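You operate a simulated robot arm through the tools that you are given. There is no shell and no other tool. Be economical: measure what you need, move in short steps, check, and stop when the job is done.

You are at the controls of a simulated robot arm. One attempt, no reset.

Task
Put one of the guide clips from the top of the drill bench on the brown rail piece.

It is judged by the outcome, as a careful person would: the job done as asked, and still so three seconds after it is handed in. It fails if anything else is knocked over, pushed out of place, dropped, spilled or broken.

Robot
A 7-joint arm with a two-finger parallel gripper, fixed in place. Base frame: the origin is at the foot of the arm, x ahead of it, y to its left, z up; the work surface is at about z = 0. Readings come in mm, degrees, newtons and seconds.
With the tool pointing down near the work surface it reaches from about 220 to 580 mm from the base axis. Its first joint turns from -66.0 to 66.0 degrees. Payload 2.5 kg.
The TCP is the grasp point between the finger pads, 23 mm short of the fingertips. In the tool frame z runs along the fingers and y along their closing line. Largest opening 94 mm; finger width 38, thickness 10; the body of the gripper, 54 by 96 mm, starts 39 mm behind the TCP.
Orientation is that of the tool frame in the base frame, as a unit quaternion [w, x, y, z]. With the fingers straight down and closing along the base's y, the tool's x points along the base's -x, its y along +y and its z along -z.

Tools
- The arm moves only by the tool step_arm. Its argument "series" is a list of rows, each an object of numbers (a shift or turn left out is 0, a gripper value left out holds the last): "fingers": the closure, from 0 (fully open) to 1 (shut); "x", "y", "z": the shift along the base's x, y, z in units of 40 mm (1.0 is 40 mm); "yaw": the turn about the base's z in units of 6 degrees (1.0 is 6 degrees). In form: [{"fingers": .., "x": .., "y": .., "z": .., "yaw": ..}, ...]. A call has 1 to 10 rows; each row shifts and turns the commanded pose from where the row before left it. A call with a number of a shift or a turn outside -1 to 1 is refused whole. Rows are played at 5 a second. More than 50 mm and 8.6 degrees between two rows, or a gripper value outside its range, and nothing of the call is played. A pose out of reach is approached as far as the arm can. The call stops where the force on the tool passes 40 N (or 10 N more than at its start, if that is more) or the arm is blocked; 0.2 s more then pass. The fingers move at their own pace (about 108 mm/s each) and stop on an object; they squeeze with about 43 N. The grip force told is the motor's: it shows also when the fingers shut on nothing. Time passes only in rows, and 0.2 s behind the last, so rows that do not move let the fingers close. The reply holds the time, the measured pose of the TCP, the force on the tool along the base axes, the opening and the grip force, in the units named above and with some noise, and new pictures: "views" is both (left out), scene, wrist or none.
- Cameras (640 x 400 px; columns grow to the right, rows downward): "scene" is fixed at [123.5, -418.9, 527.7]; the picture's right is [0.76, -0.65, 0.00], its down [-0.47, -0.55, -0.69] and it looks along [0.45, 0.53, -0.72] (base axes); focal length 325 px, centre (320, 200). "wrist" rides on the gripper at [-39, 0, -44] in the tool frame; the picture's right is [0.00, -1.00, 0.00], its down [0.97, 0.00, -0.24] and it looks along [0.24, 0.00, 0.97] (tool axes); focal length 218 px, centre (320, 200). There is no depth. A picture from a camera that has moved, and an enlarged one, comes with that camera's place and axes in the base frame and with its lens.
- inspect(camera, box): a new picture of the part [left, top, right, bottom] of that camera's present view, enlarged. It takes no simulated time.
- sign_off(): hands the job in; it is judged then, once.

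Go step by step. Nothing tells you positions but the pictures and the camera data: compare them with the known pose of the tool, close in by small moves and look again before you grip or let go. The budget is 90 turns and 150 pictures, counting those below and the enlarged ones. Unless the task says otherwise, let go and move clear before handing in, and close with one line.

The tools are called after "Request:" by a JSON object that holds its "fn" and its "kwargs". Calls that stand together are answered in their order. step_arm: Moves the arm, as the interface text tells. Its arguments: {"type":"object","properties":{"series":{"type":"array"},"views":{"type":"string","enum":["both","scene","wrist","none"]}},"required":["series"]} The other tools are called the same way: inspect (camera, box) takes an enlarged picture of a part of a camera's view; sign_off () hands the job in.

At the start:

```text
time: 0.0
ee_pos: [371.2, -76.2, 239.6]
orientation: [0.0, -0.001, 1.0, 0.0]
ft_force: [0.2, -0.1, 0.5]
width: 94.0
finger_force: 0.0
```

scene: 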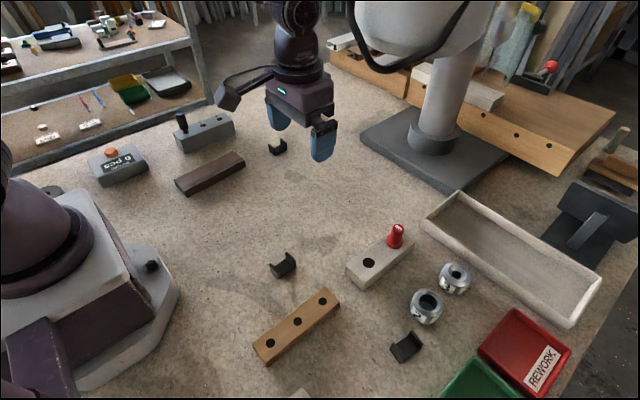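
wrist: 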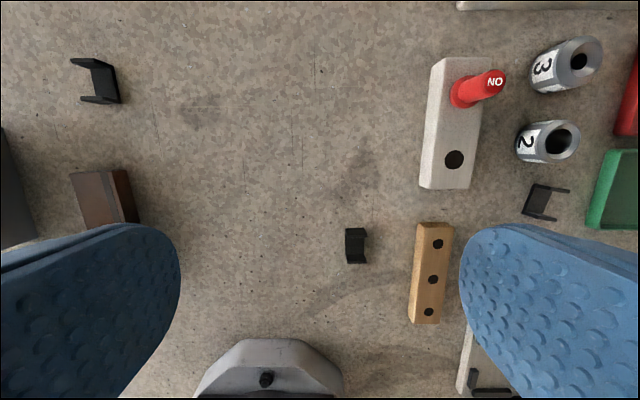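

I see three or four black U-shaped clips on the bench, a dark brown bar (probably the rail) at upper left, and a tan block with holes. I'll enlarge the relevant parts first.

Request:
{"fn": "inspect", "kwargs": {"camera": "scene", "box": [80, 90, 340, 252]}}

Request:
{"fn": "inspect", "kwargs": {"camera": "scene", "box": [230, 230, 470, 380]}}

Request:
{"fn": "inspect", "kwargs": {"camera": "wrist", "box": [0, 30, 240, 240]}}

Request:
{"fn": "inspect", "kwargs": {"camera": "scene", "box": [0, 0, 210, 160]}}

```text
2.46 times, centred on (210, 171) of scene
camera zoom: at [123.5, -418.9, 527.7], right [0.76, -0.65, 0.0], down [-0.47, -0.55, -0.69], along [0.45, 0.53, -0.72], focal length 800 px, centre (591, 271)
```

zoom: 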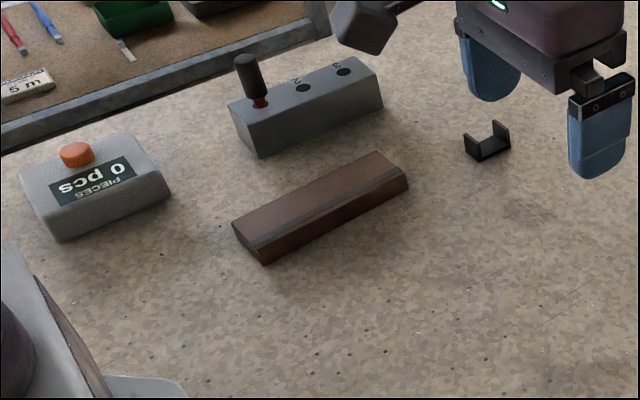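

```text
2.67 times, centred on (350, 305) of scene
camera zoom: at [123.5, -418.9, 527.7], right [0.76, -0.65, 0.0], down [-0.47, -0.55, -0.69], along [0.45, 0.53, -0.72], focal length 866 px, centre (240, -80)
```

zoom: 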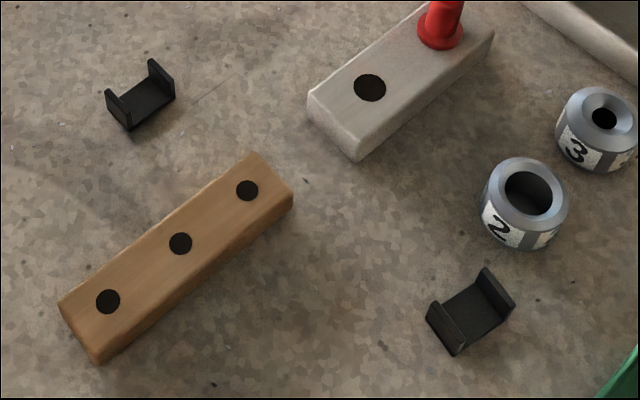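

```text
1.90 times, centred on (120, 135) of wrist
camera zoom: at [410.9, -77.6, 284.4], right [0.0, -1.0, 0.0], down [-0.97, 0.0, 0.24], along [-0.24, 0.0, -0.97], focal length 416 px, centre (701, 324)
```

zoom: 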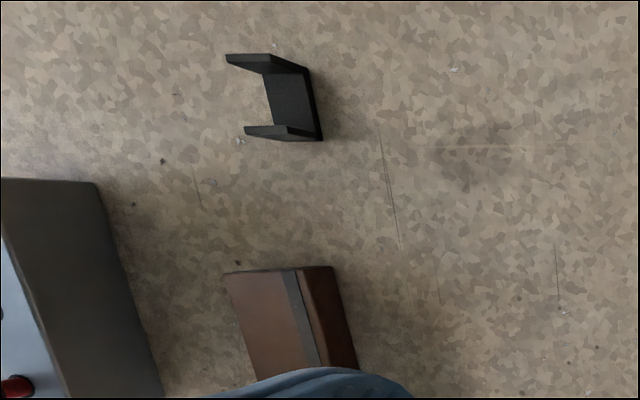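

```text
2.50 times, centred on (105, 80) of scene
camera zoom: at [123.5, -418.9, 527.7], right [0.76, -0.65, 0.0], down [-0.47, -0.55, -0.69], along [0.45, 0.53, -0.72], focal length 812 px, centre (858, 500)
```

zoom: 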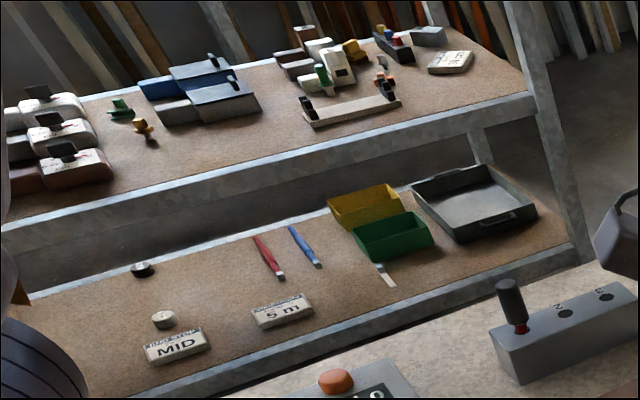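

The clips lie open side up. The background shelf may show a finished example, and there is something at the lower edge of the views, so I'll check both.

Request:
{"fn": "inspect", "kwargs": {"camera": "scene", "box": [60, 0, 180, 75]}}

Request:
{"fn": "inspect", "kwargs": {"camera": "wrist", "box": [400, 310, 544, 400]}}

Request:
{"fn": "inspect", "kwargs": {"camera": "scene", "box": [320, 0, 640, 200]}}

Request:
{"fn": "inspect", "kwargs": {"camera": "scene", "box": [165, 130, 255, 205]}}

```text
5.33 times, centred on (120, 38) of scene
camera zoom: at [123.5, -418.9, 527.7], right [0.76, -0.65, 0.0], down [-0.47, -0.55, -0.69], along [0.45, 0.53, -0.72], focal length 1732 px, centre (1387, 1067)
```

zoom: 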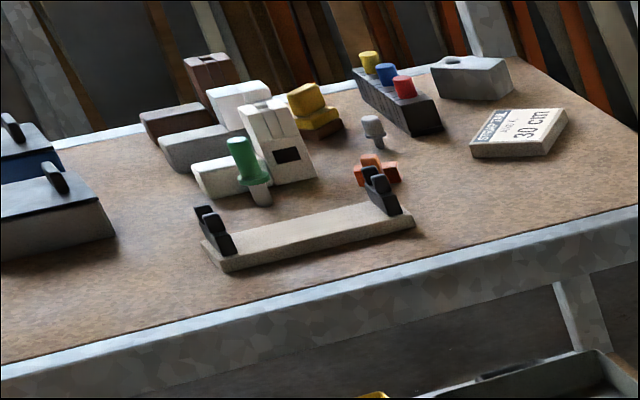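

```text
4.44 times, centred on (472, 355) of wrist
camera zoom: at [410.9, -77.6, 284.4], right [0.0, -1.0, 0.0], down [-0.97, 0.0, 0.24], along [-0.24, 0.0, -0.97], focal length 970 px, centre (-356, -489)
```

zoom: 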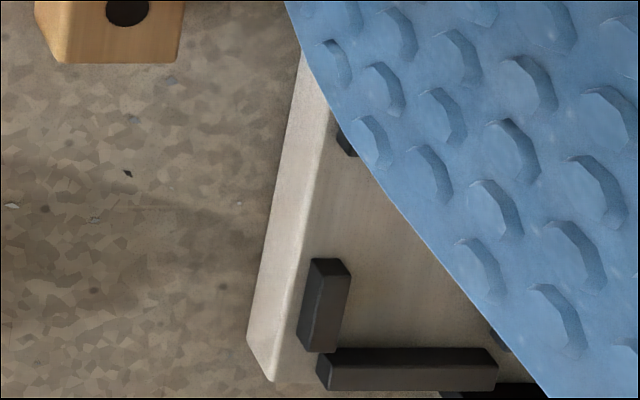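

```text
2.00 times, centred on (480, 100) of scene
camera zoom: at [123.5, -418.9, 527.7], right [0.76, -0.65, 0.0], down [-0.47, -0.55, -0.69], along [0.45, 0.53, -0.72], focal length 650 px, centre (0, 400)
```

zoom: 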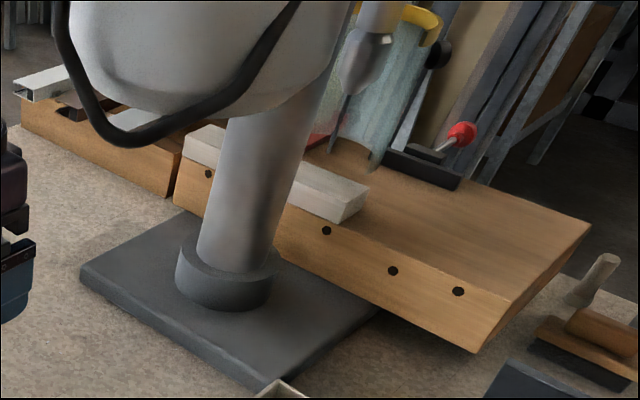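

```text
5.33 times, centred on (210, 168) of scene
camera zoom: at [123.5, -418.9, 527.7], right [0.76, -0.65, 0.0], down [-0.47, -0.55, -0.69], along [0.45, 0.53, -0.72], focal length 1732 px, centre (907, 373)
```

zoom: 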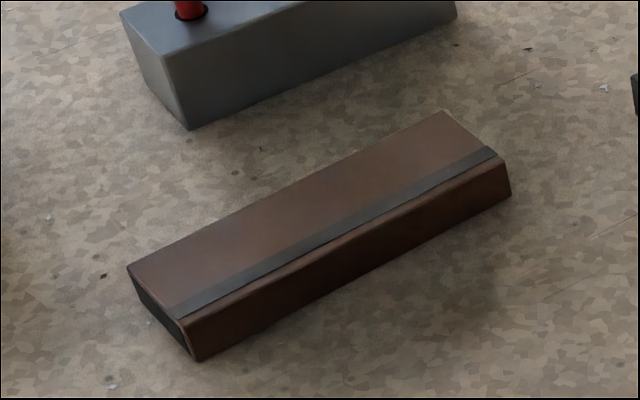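

The brown bar is the rail: it runs along x, about 160 × 50 mm, around (305, 200). Clip A is near (487, 185), with its walls facing ±x, so I can grip it along y as the gripper stands. I'll move above it and look.

Request:
{"fn": "step_arm", "kwargs": {"series": [{"fingers": 0, "x": 0.35, "y": 0.8}, {"x": 0.35, "y": 0.8}, {"x": 0.35, "y": 0.8}, {"x": 0.35, "y": 0.8}, {"x": 0.35, "y": 0.8}, {"x": 0.35, "y": 0.8}, {"x": 0.35, "y": 0.8}, {"x": 0.35, "y": 0.8, "z": -0.8}, {"z": -1}, {}]}}

```text
time: 2.2
ee_pos: [483.3, 178.1, 167.3]
orientation: [0.0, 0.0, 1.0, 0.0]
ft_force: [-0.7, -0.3, 0.0]
width: 94.1
finger_force: 0.1
camera wrist: at [521.6, 177.6, 212.2], right [0.0, -1.0, 0.0], down [-0.97, 0.0, 0.24], along [-0.24, 0.0, -0.97], focal length 218 px, centre (320, 200)
```

scene: 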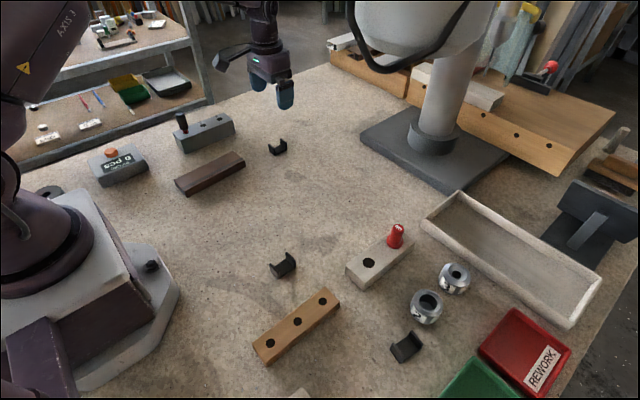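
wrist: 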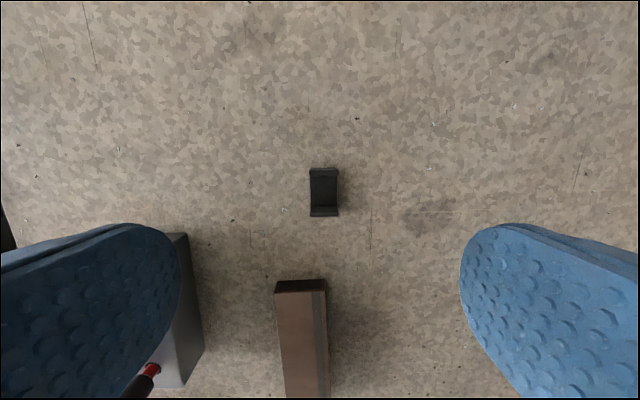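

The clip is about 47 mm in x by 27 mm in y, centred near (477, 174). Gripping across its upright walls will be firmer, so I'll centre over it and turn -90°.

Request:
{"fn": "step_arm", "kwargs": {"series": [{"x": -0.16, "y": -0.1, "yaw": -1}, {"yaw": -1}, {"yaw": -1}, {"yaw": -1}, {"yaw": -1}, {"yaw": -1}, {"yaw": -1}, {"yaw": -1}, {"yaw": -1}, {"yaw": -1}], "views": "none"}}

Request:
{"fn": "step_arm", "kwargs": {"series": [{"yaw": -1}, {"yaw": -1}, {"yaw": -1}, {"yaw": -1}, {"yaw": -1}, {"z": -1}, {"z": -0.6}, {}, {}]}}

```text
time: 4.4
ee_pos: [476.2, 175.0, 169.1]
orientation: [-0.001, 0.501, 0.865, 0.0]
ft_force: [0.2, -0.2, 0.7]
width: 93.9
finger_force: 0.1
```

```text
time: 6.4
ee_pos: [473.6, 172.8, 104.2]
orientation: [0.0, 0.708, 0.707, 0.0]
ft_force: [-0.2, 0.4, -0.6]
width: 93.8
finger_force: 0.0
camera wrist: at [474.3, 133.0, 149.1], right [-1.0, 0.0, 0.0], down [0.0, 0.97, 0.24], along [0.0, 0.24, -0.97], focal length 218 px, centre (320, 200)
```

scene: 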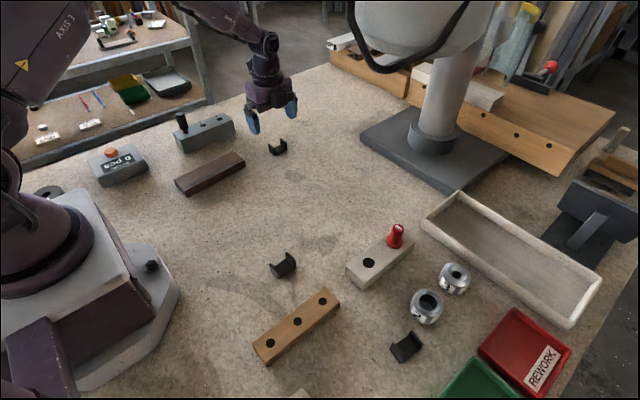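
wrist: 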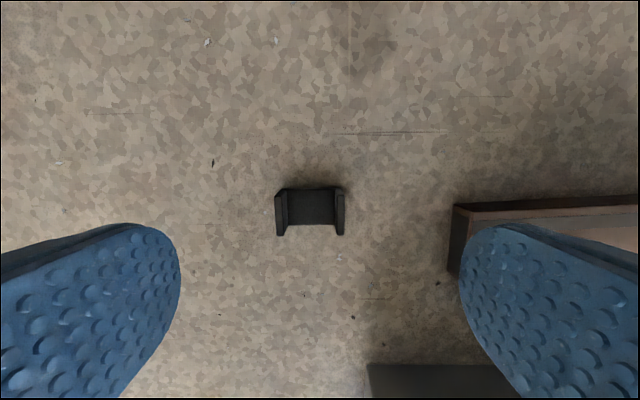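

The clip is near (481, 174). I'll shift +7 mm in x and come down partway to check.

Request:
{"fn": "step_arm", "kwargs": {"series": [{"x": 0.17, "y": 0.03}, {"z": -0.7}, {"z": -0.65}, {}]}}

```text
time: 7.4
ee_pos: [483.8, 174.0, 47.8]
orientation: [0.0, 0.707, 0.707, 0.0]
ft_force: [-0.3, -0.2, 0.0]
width: 93.9
finger_force: 0.1
camera wrist: at [484.8, 133.8, 92.6], right [-1.0, 0.0, 0.0], down [0.0, 0.97, 0.24], along [0.0, 0.24, -0.97], focal length 218 px, centre (320, 200)
```

scene: 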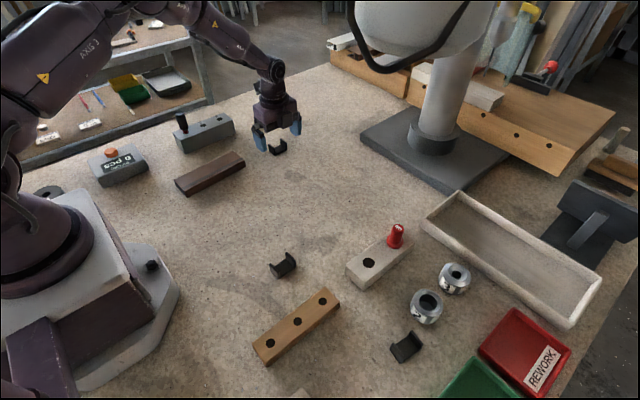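
wrist: 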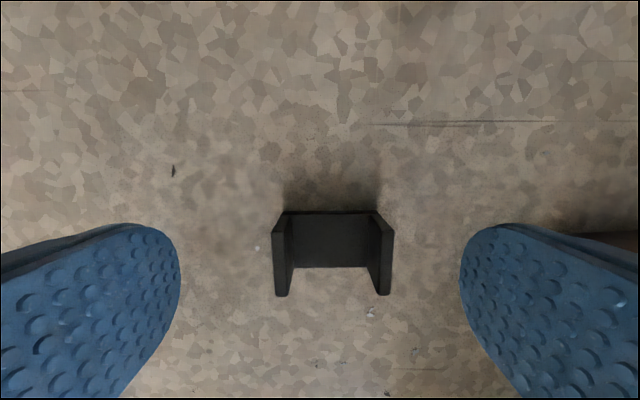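

The clip centre reads (480, 174). I'll correct x by -4 mm, go down to z≈26 and close.

Request:
{"fn": "step_arm", "kwargs": {"series": [{"x": -0.09}, {"z": -0.3}, {"z": -0.24}, {}, {"fingers": 0.3}, {"fingers": 1}, {}, {}]}}

```text
time: 9.2
ee_pos: [481.2, 175.2, 27.3]
orientation: [0.0, 0.707, 0.707, 0.0]
ft_force: [0.2, -0.3, -0.3]
width: 40.3
finger_force: 42.8
camera wrist: at [480.8, 135.8, 72.0], right [-1.0, 0.0, 0.0], down [0.0, 0.97, 0.24], along [0.0, 0.24, -0.97], focal length 218 px, centre (320, 200)
```

scene: 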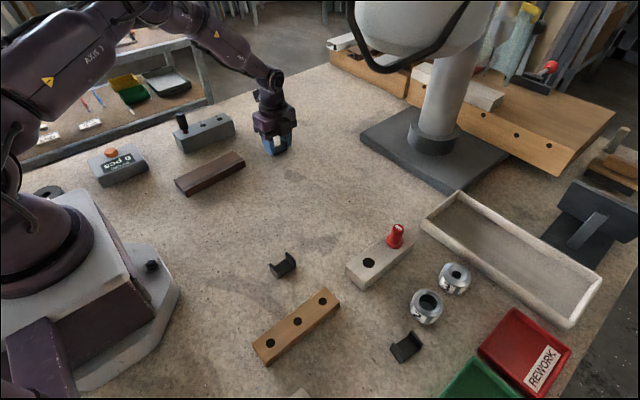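
wrist: 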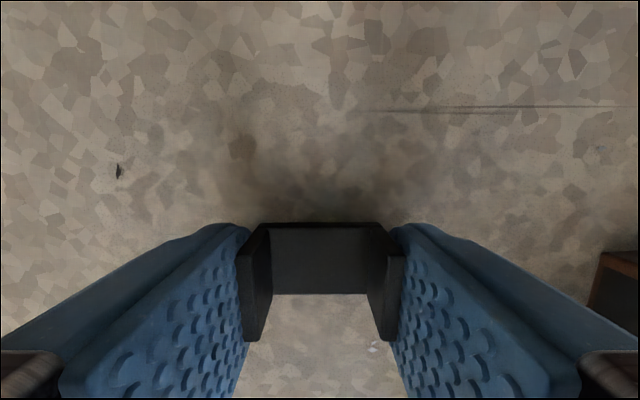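

The clip is gripped at 40 mm wide, with its bottom about 27 mm below the TCP. I'll lift it and carry it towards the rail, then measure.

Request:
{"fn": "step_arm", "kwargs": {"series": [{"z": 1}, {"z": 1}, {"z": 0.5}, {"x": -0.9, "y": 0.1}, {"x": -0.9, "y": 0.1}, {"x": -0.9, "y": 0.1}, {"x": -0.9, "y": 0.1}, {"x": -0.6, "y": 0.15}, {}, {}]}}

Request:
{"fn": "inspect", "kwargs": {"camera": "scene", "box": [150, 80, 310, 220]}}

```text
time: 11.4
ee_pos: [310.6, 199.1, 127.5]
orientation: [0.001, 0.707, 0.707, 0.0]
ft_force: [-0.5, 0.8, -0.7]
width: 40.2
finger_force: 43.6
camera wrist: at [311.7, 158.9, 172.6], right [-1.0, 0.0, 0.0], down [0.0, 0.97, 0.24], along [0.0, 0.24, -0.97], focal length 218 px, centre (320, 200)
```

scene: 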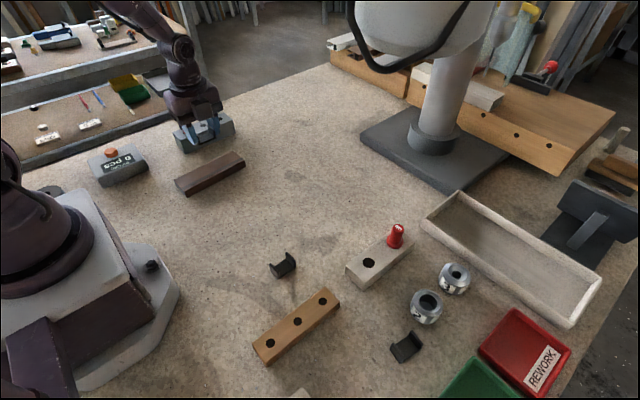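
wrist: 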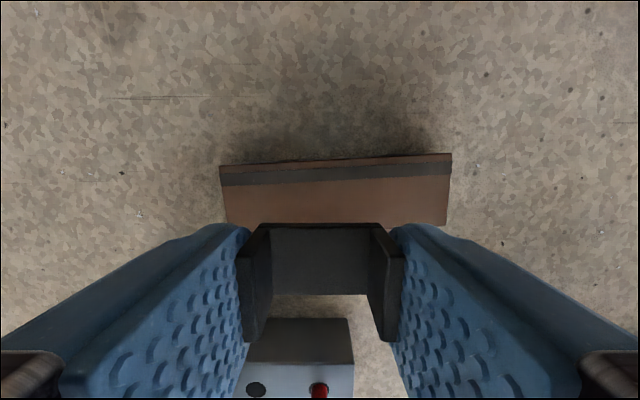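

```text
2.86 times, centred on (230, 150) of scene
camera zoom: at [123.5, -418.9, 527.7], right [0.76, -0.65, 0.0], down [-0.47, -0.55, -0.69], along [0.45, 0.53, -0.72], focal length 928 px, centre (577, 343)
```

zoom: 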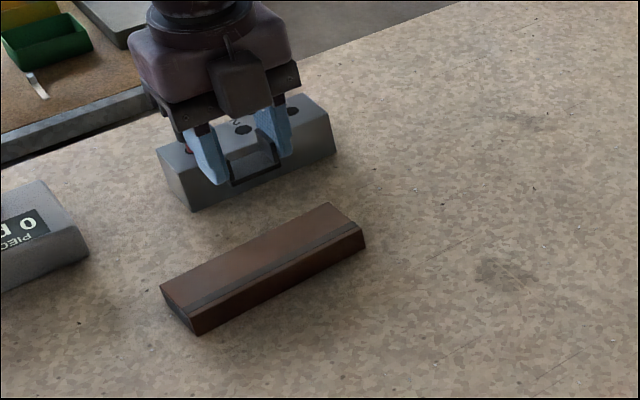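

The rail top spans y≈167–220 at x≈305, rotated about 3°, and is roughly 20–25 mm high. I'll match the yaw, aim for the wide flat part (y≈200), and come down short of contact.

Request:
{"fn": "step_arm", "kwargs": {"series": [{"yaw": 0.5, "x": -0.08, "y": 0.03}, {"z": -0.8}, {"z": -0.75}, {}, {}]}}

Request:
{"fn": "inspect", "kwargs": {"camera": "scene", "box": [160, 110, 270, 210]}}

```text
time: 12.6
ee_pos: [308.6, 197.5, 66.4]
orientation: [-0.001, 0.689, 0.725, 0.0]
ft_force: [-0.2, 0.0, 0.4]
width: 40.1
finger_force: 42.6
camera wrist: at [310.1, 158.1, 111.7], right [-1.0, -0.05, 0.0], down [-0.05, 0.97, 0.24], along [-0.01, 0.24, -0.97], focal length 218 px, centre (320, 200)
```

scene: 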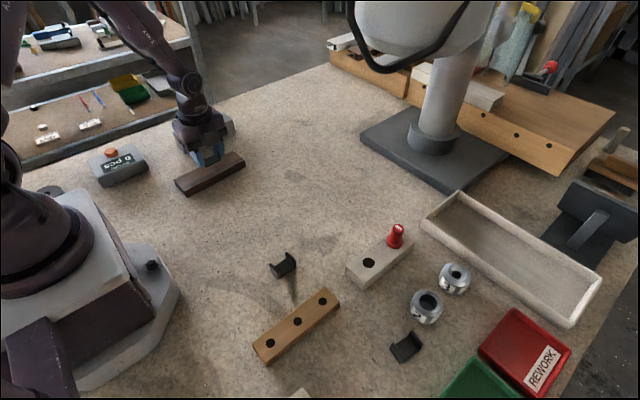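
wrist: 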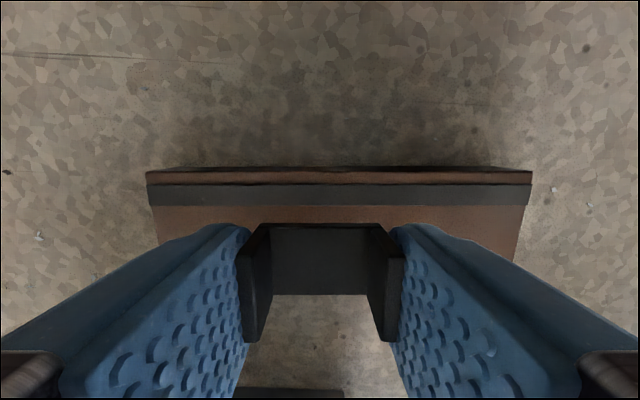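

```text
4.00 times, centred on (215, 160) of scene
camera zoom: at [123.5, -418.9, 527.7], right [0.76, -0.65, 0.0], down [-0.47, -0.55, -0.69], along [0.45, 0.53, -0.72], focal length 1299 px, centre (740, 360)
```

zoom: 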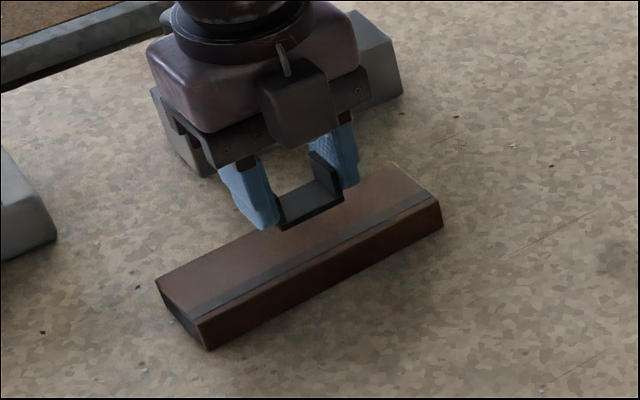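

The clip spans y≈185–210, inside the flat part of the rail top (about 183–220), and it is aligned. I'll lower it slowly in small steps to contact.

Request:
{"fn": "step_arm", "kwargs": {"series": [{"y": 0.04, "z": -0.1}, {"z": -0.1}, {"z": -0.05}, {"z": -0.05}, {"z": -0.05}, {}]}}

Request:
{"fn": "inspect", "kwargs": {"camera": "scene", "box": [160, 110, 270, 210]}}

```text
time: 14.0
ee_pos: [308.3, 201.5, 51.8]
orientation: [0.0, 0.689, 0.725, -0.001]
ft_force: [0.8, 0.1, 0.2]
width: 40.2
finger_force: 43.2
camera wrist: at [310.8, 161.5, 96.8], right [-1.0, -0.05, 0.0], down [-0.05, 0.97, 0.24], along [-0.01, 0.24, -0.97], focal length 218 px, centre (320, 200)
```

scene: 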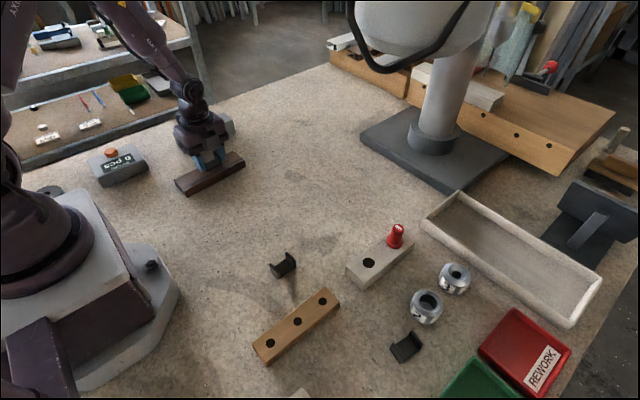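
wrist: 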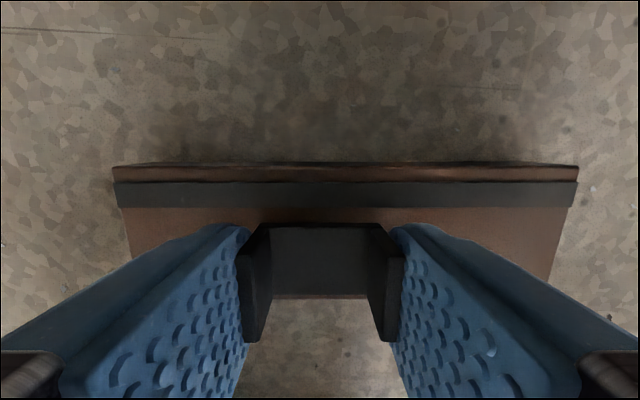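

```text
4.00 times, centred on (215, 160) of scene
camera zoom: at [123.5, -418.9, 527.7], right [0.76, -0.65, 0.0], down [-0.47, -0.55, -0.69], along [0.45, 0.53, -0.72], focal length 1299 px, centre (740, 360)
```

zoom: 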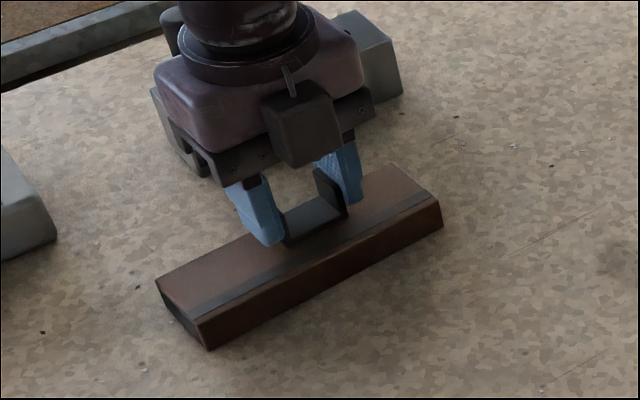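

Not in contact yet; the clip hovers just over the rail top, and the rail's far edge shows at y≈219. I'll keep lowering.

Request:
{"fn": "step_arm", "kwargs": {"series": [{"z": -0.04}, {}, {"z": -0.04}, {}], "views": "none"}}

```text
time: 15.0
ee_pos: [307.9, 201.5, 48.7]
orientation: [0.0, 0.688, 0.725, 0.0]
ft_force: [0.2, 0.2, 0.3]
width: 40.3
finger_force: 42.6
```

Request:
{"fn": "step_arm", "kwargs": {"series": [{"z": -0.04}, {}, {}], "views": "none"}}

Request:
{"fn": "inspect", "kwargs": {"camera": "scene", "box": [180, 130, 250, 190]}}

```text
time: 15.8
ee_pos: [307.9, 202.0, 47.8]
orientation: [0.002, 0.688, 0.726, 0.001]
ft_force: [0.7, -0.5, 11.1]
width: 40.3
finger_force: 42.6
```

```text
6.67 times, centred on (215, 160) of scene
camera zoom: at [123.5, -418.9, 527.7], right [0.76, -0.65, 0.0], down [-0.47, -0.55, -0.69], along [0.45, 0.53, -0.72], focal length 2165 px, centre (1020, 467)
```

zoom: 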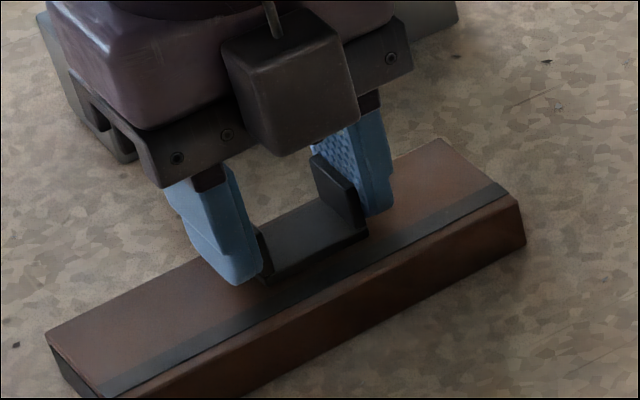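

The force has risen to 11 N, so the clip is resting on the rail. I'll ease up 0.5 mm, open gently, and rise straight up.

Request:
{"fn": "step_arm", "kwargs": {"series": [{"z": 0.012}, {"fingers": 0.5}, {"fingers": 0.4}, {"fingers": 0.3}, {}, {"z": 0.5}, {"z": 1}, {"z": 1}, {}, {}]}}

Request:
{"fn": "inspect", "kwargs": {"camera": "scene", "box": [160, 110, 270, 210]}}

```text
time: 18.0
ee_pos: [309.5, 201.0, 148.6]
orientation: [0.0, 0.689, 0.725, 0.0]
ft_force: [-0.4, -0.4, -0.5]
width: 65.8
finger_force: 0.0
camera wrist: at [312.7, 161.2, 194.1], right [-1.0, -0.05, 0.0], down [-0.05, 0.97, 0.24], along [-0.01, 0.24, -0.97], focal length 218 px, centre (320, 200)
```

scene: 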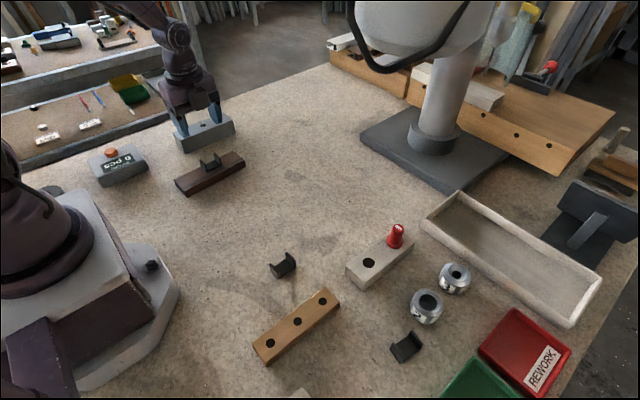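
wrist: 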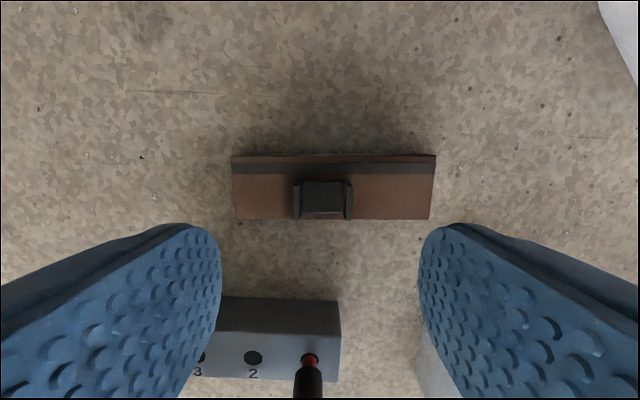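

```text
4.00 times, centred on (215, 160) of scene
camera zoom: at [123.5, -418.9, 527.7], right [0.76, -0.65, 0.0], down [-0.47, -0.55, -0.69], along [0.45, 0.53, -0.72], focal length 1299 px, centre (740, 360)
```

zoom: 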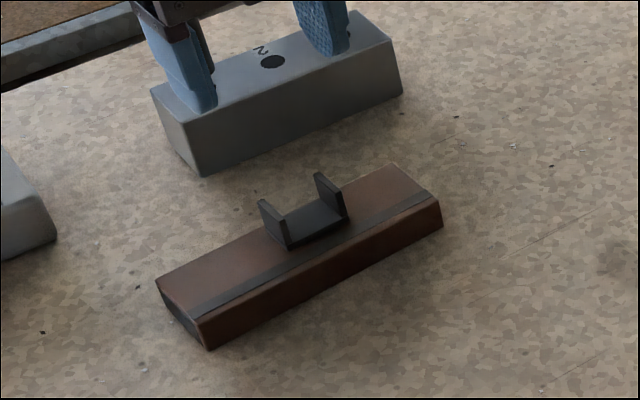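

The clip sits flat on the brown rail, nothing else has moved, and the gripper is well clear, so I'm handing in.

Request:
{"fn": "sign_off", "kwargs": {}}

```text
The job is handed in.
```

One guide clip from the bench top is resting flat on the brown rail piece, with the arm clear and nothing else disturbed.
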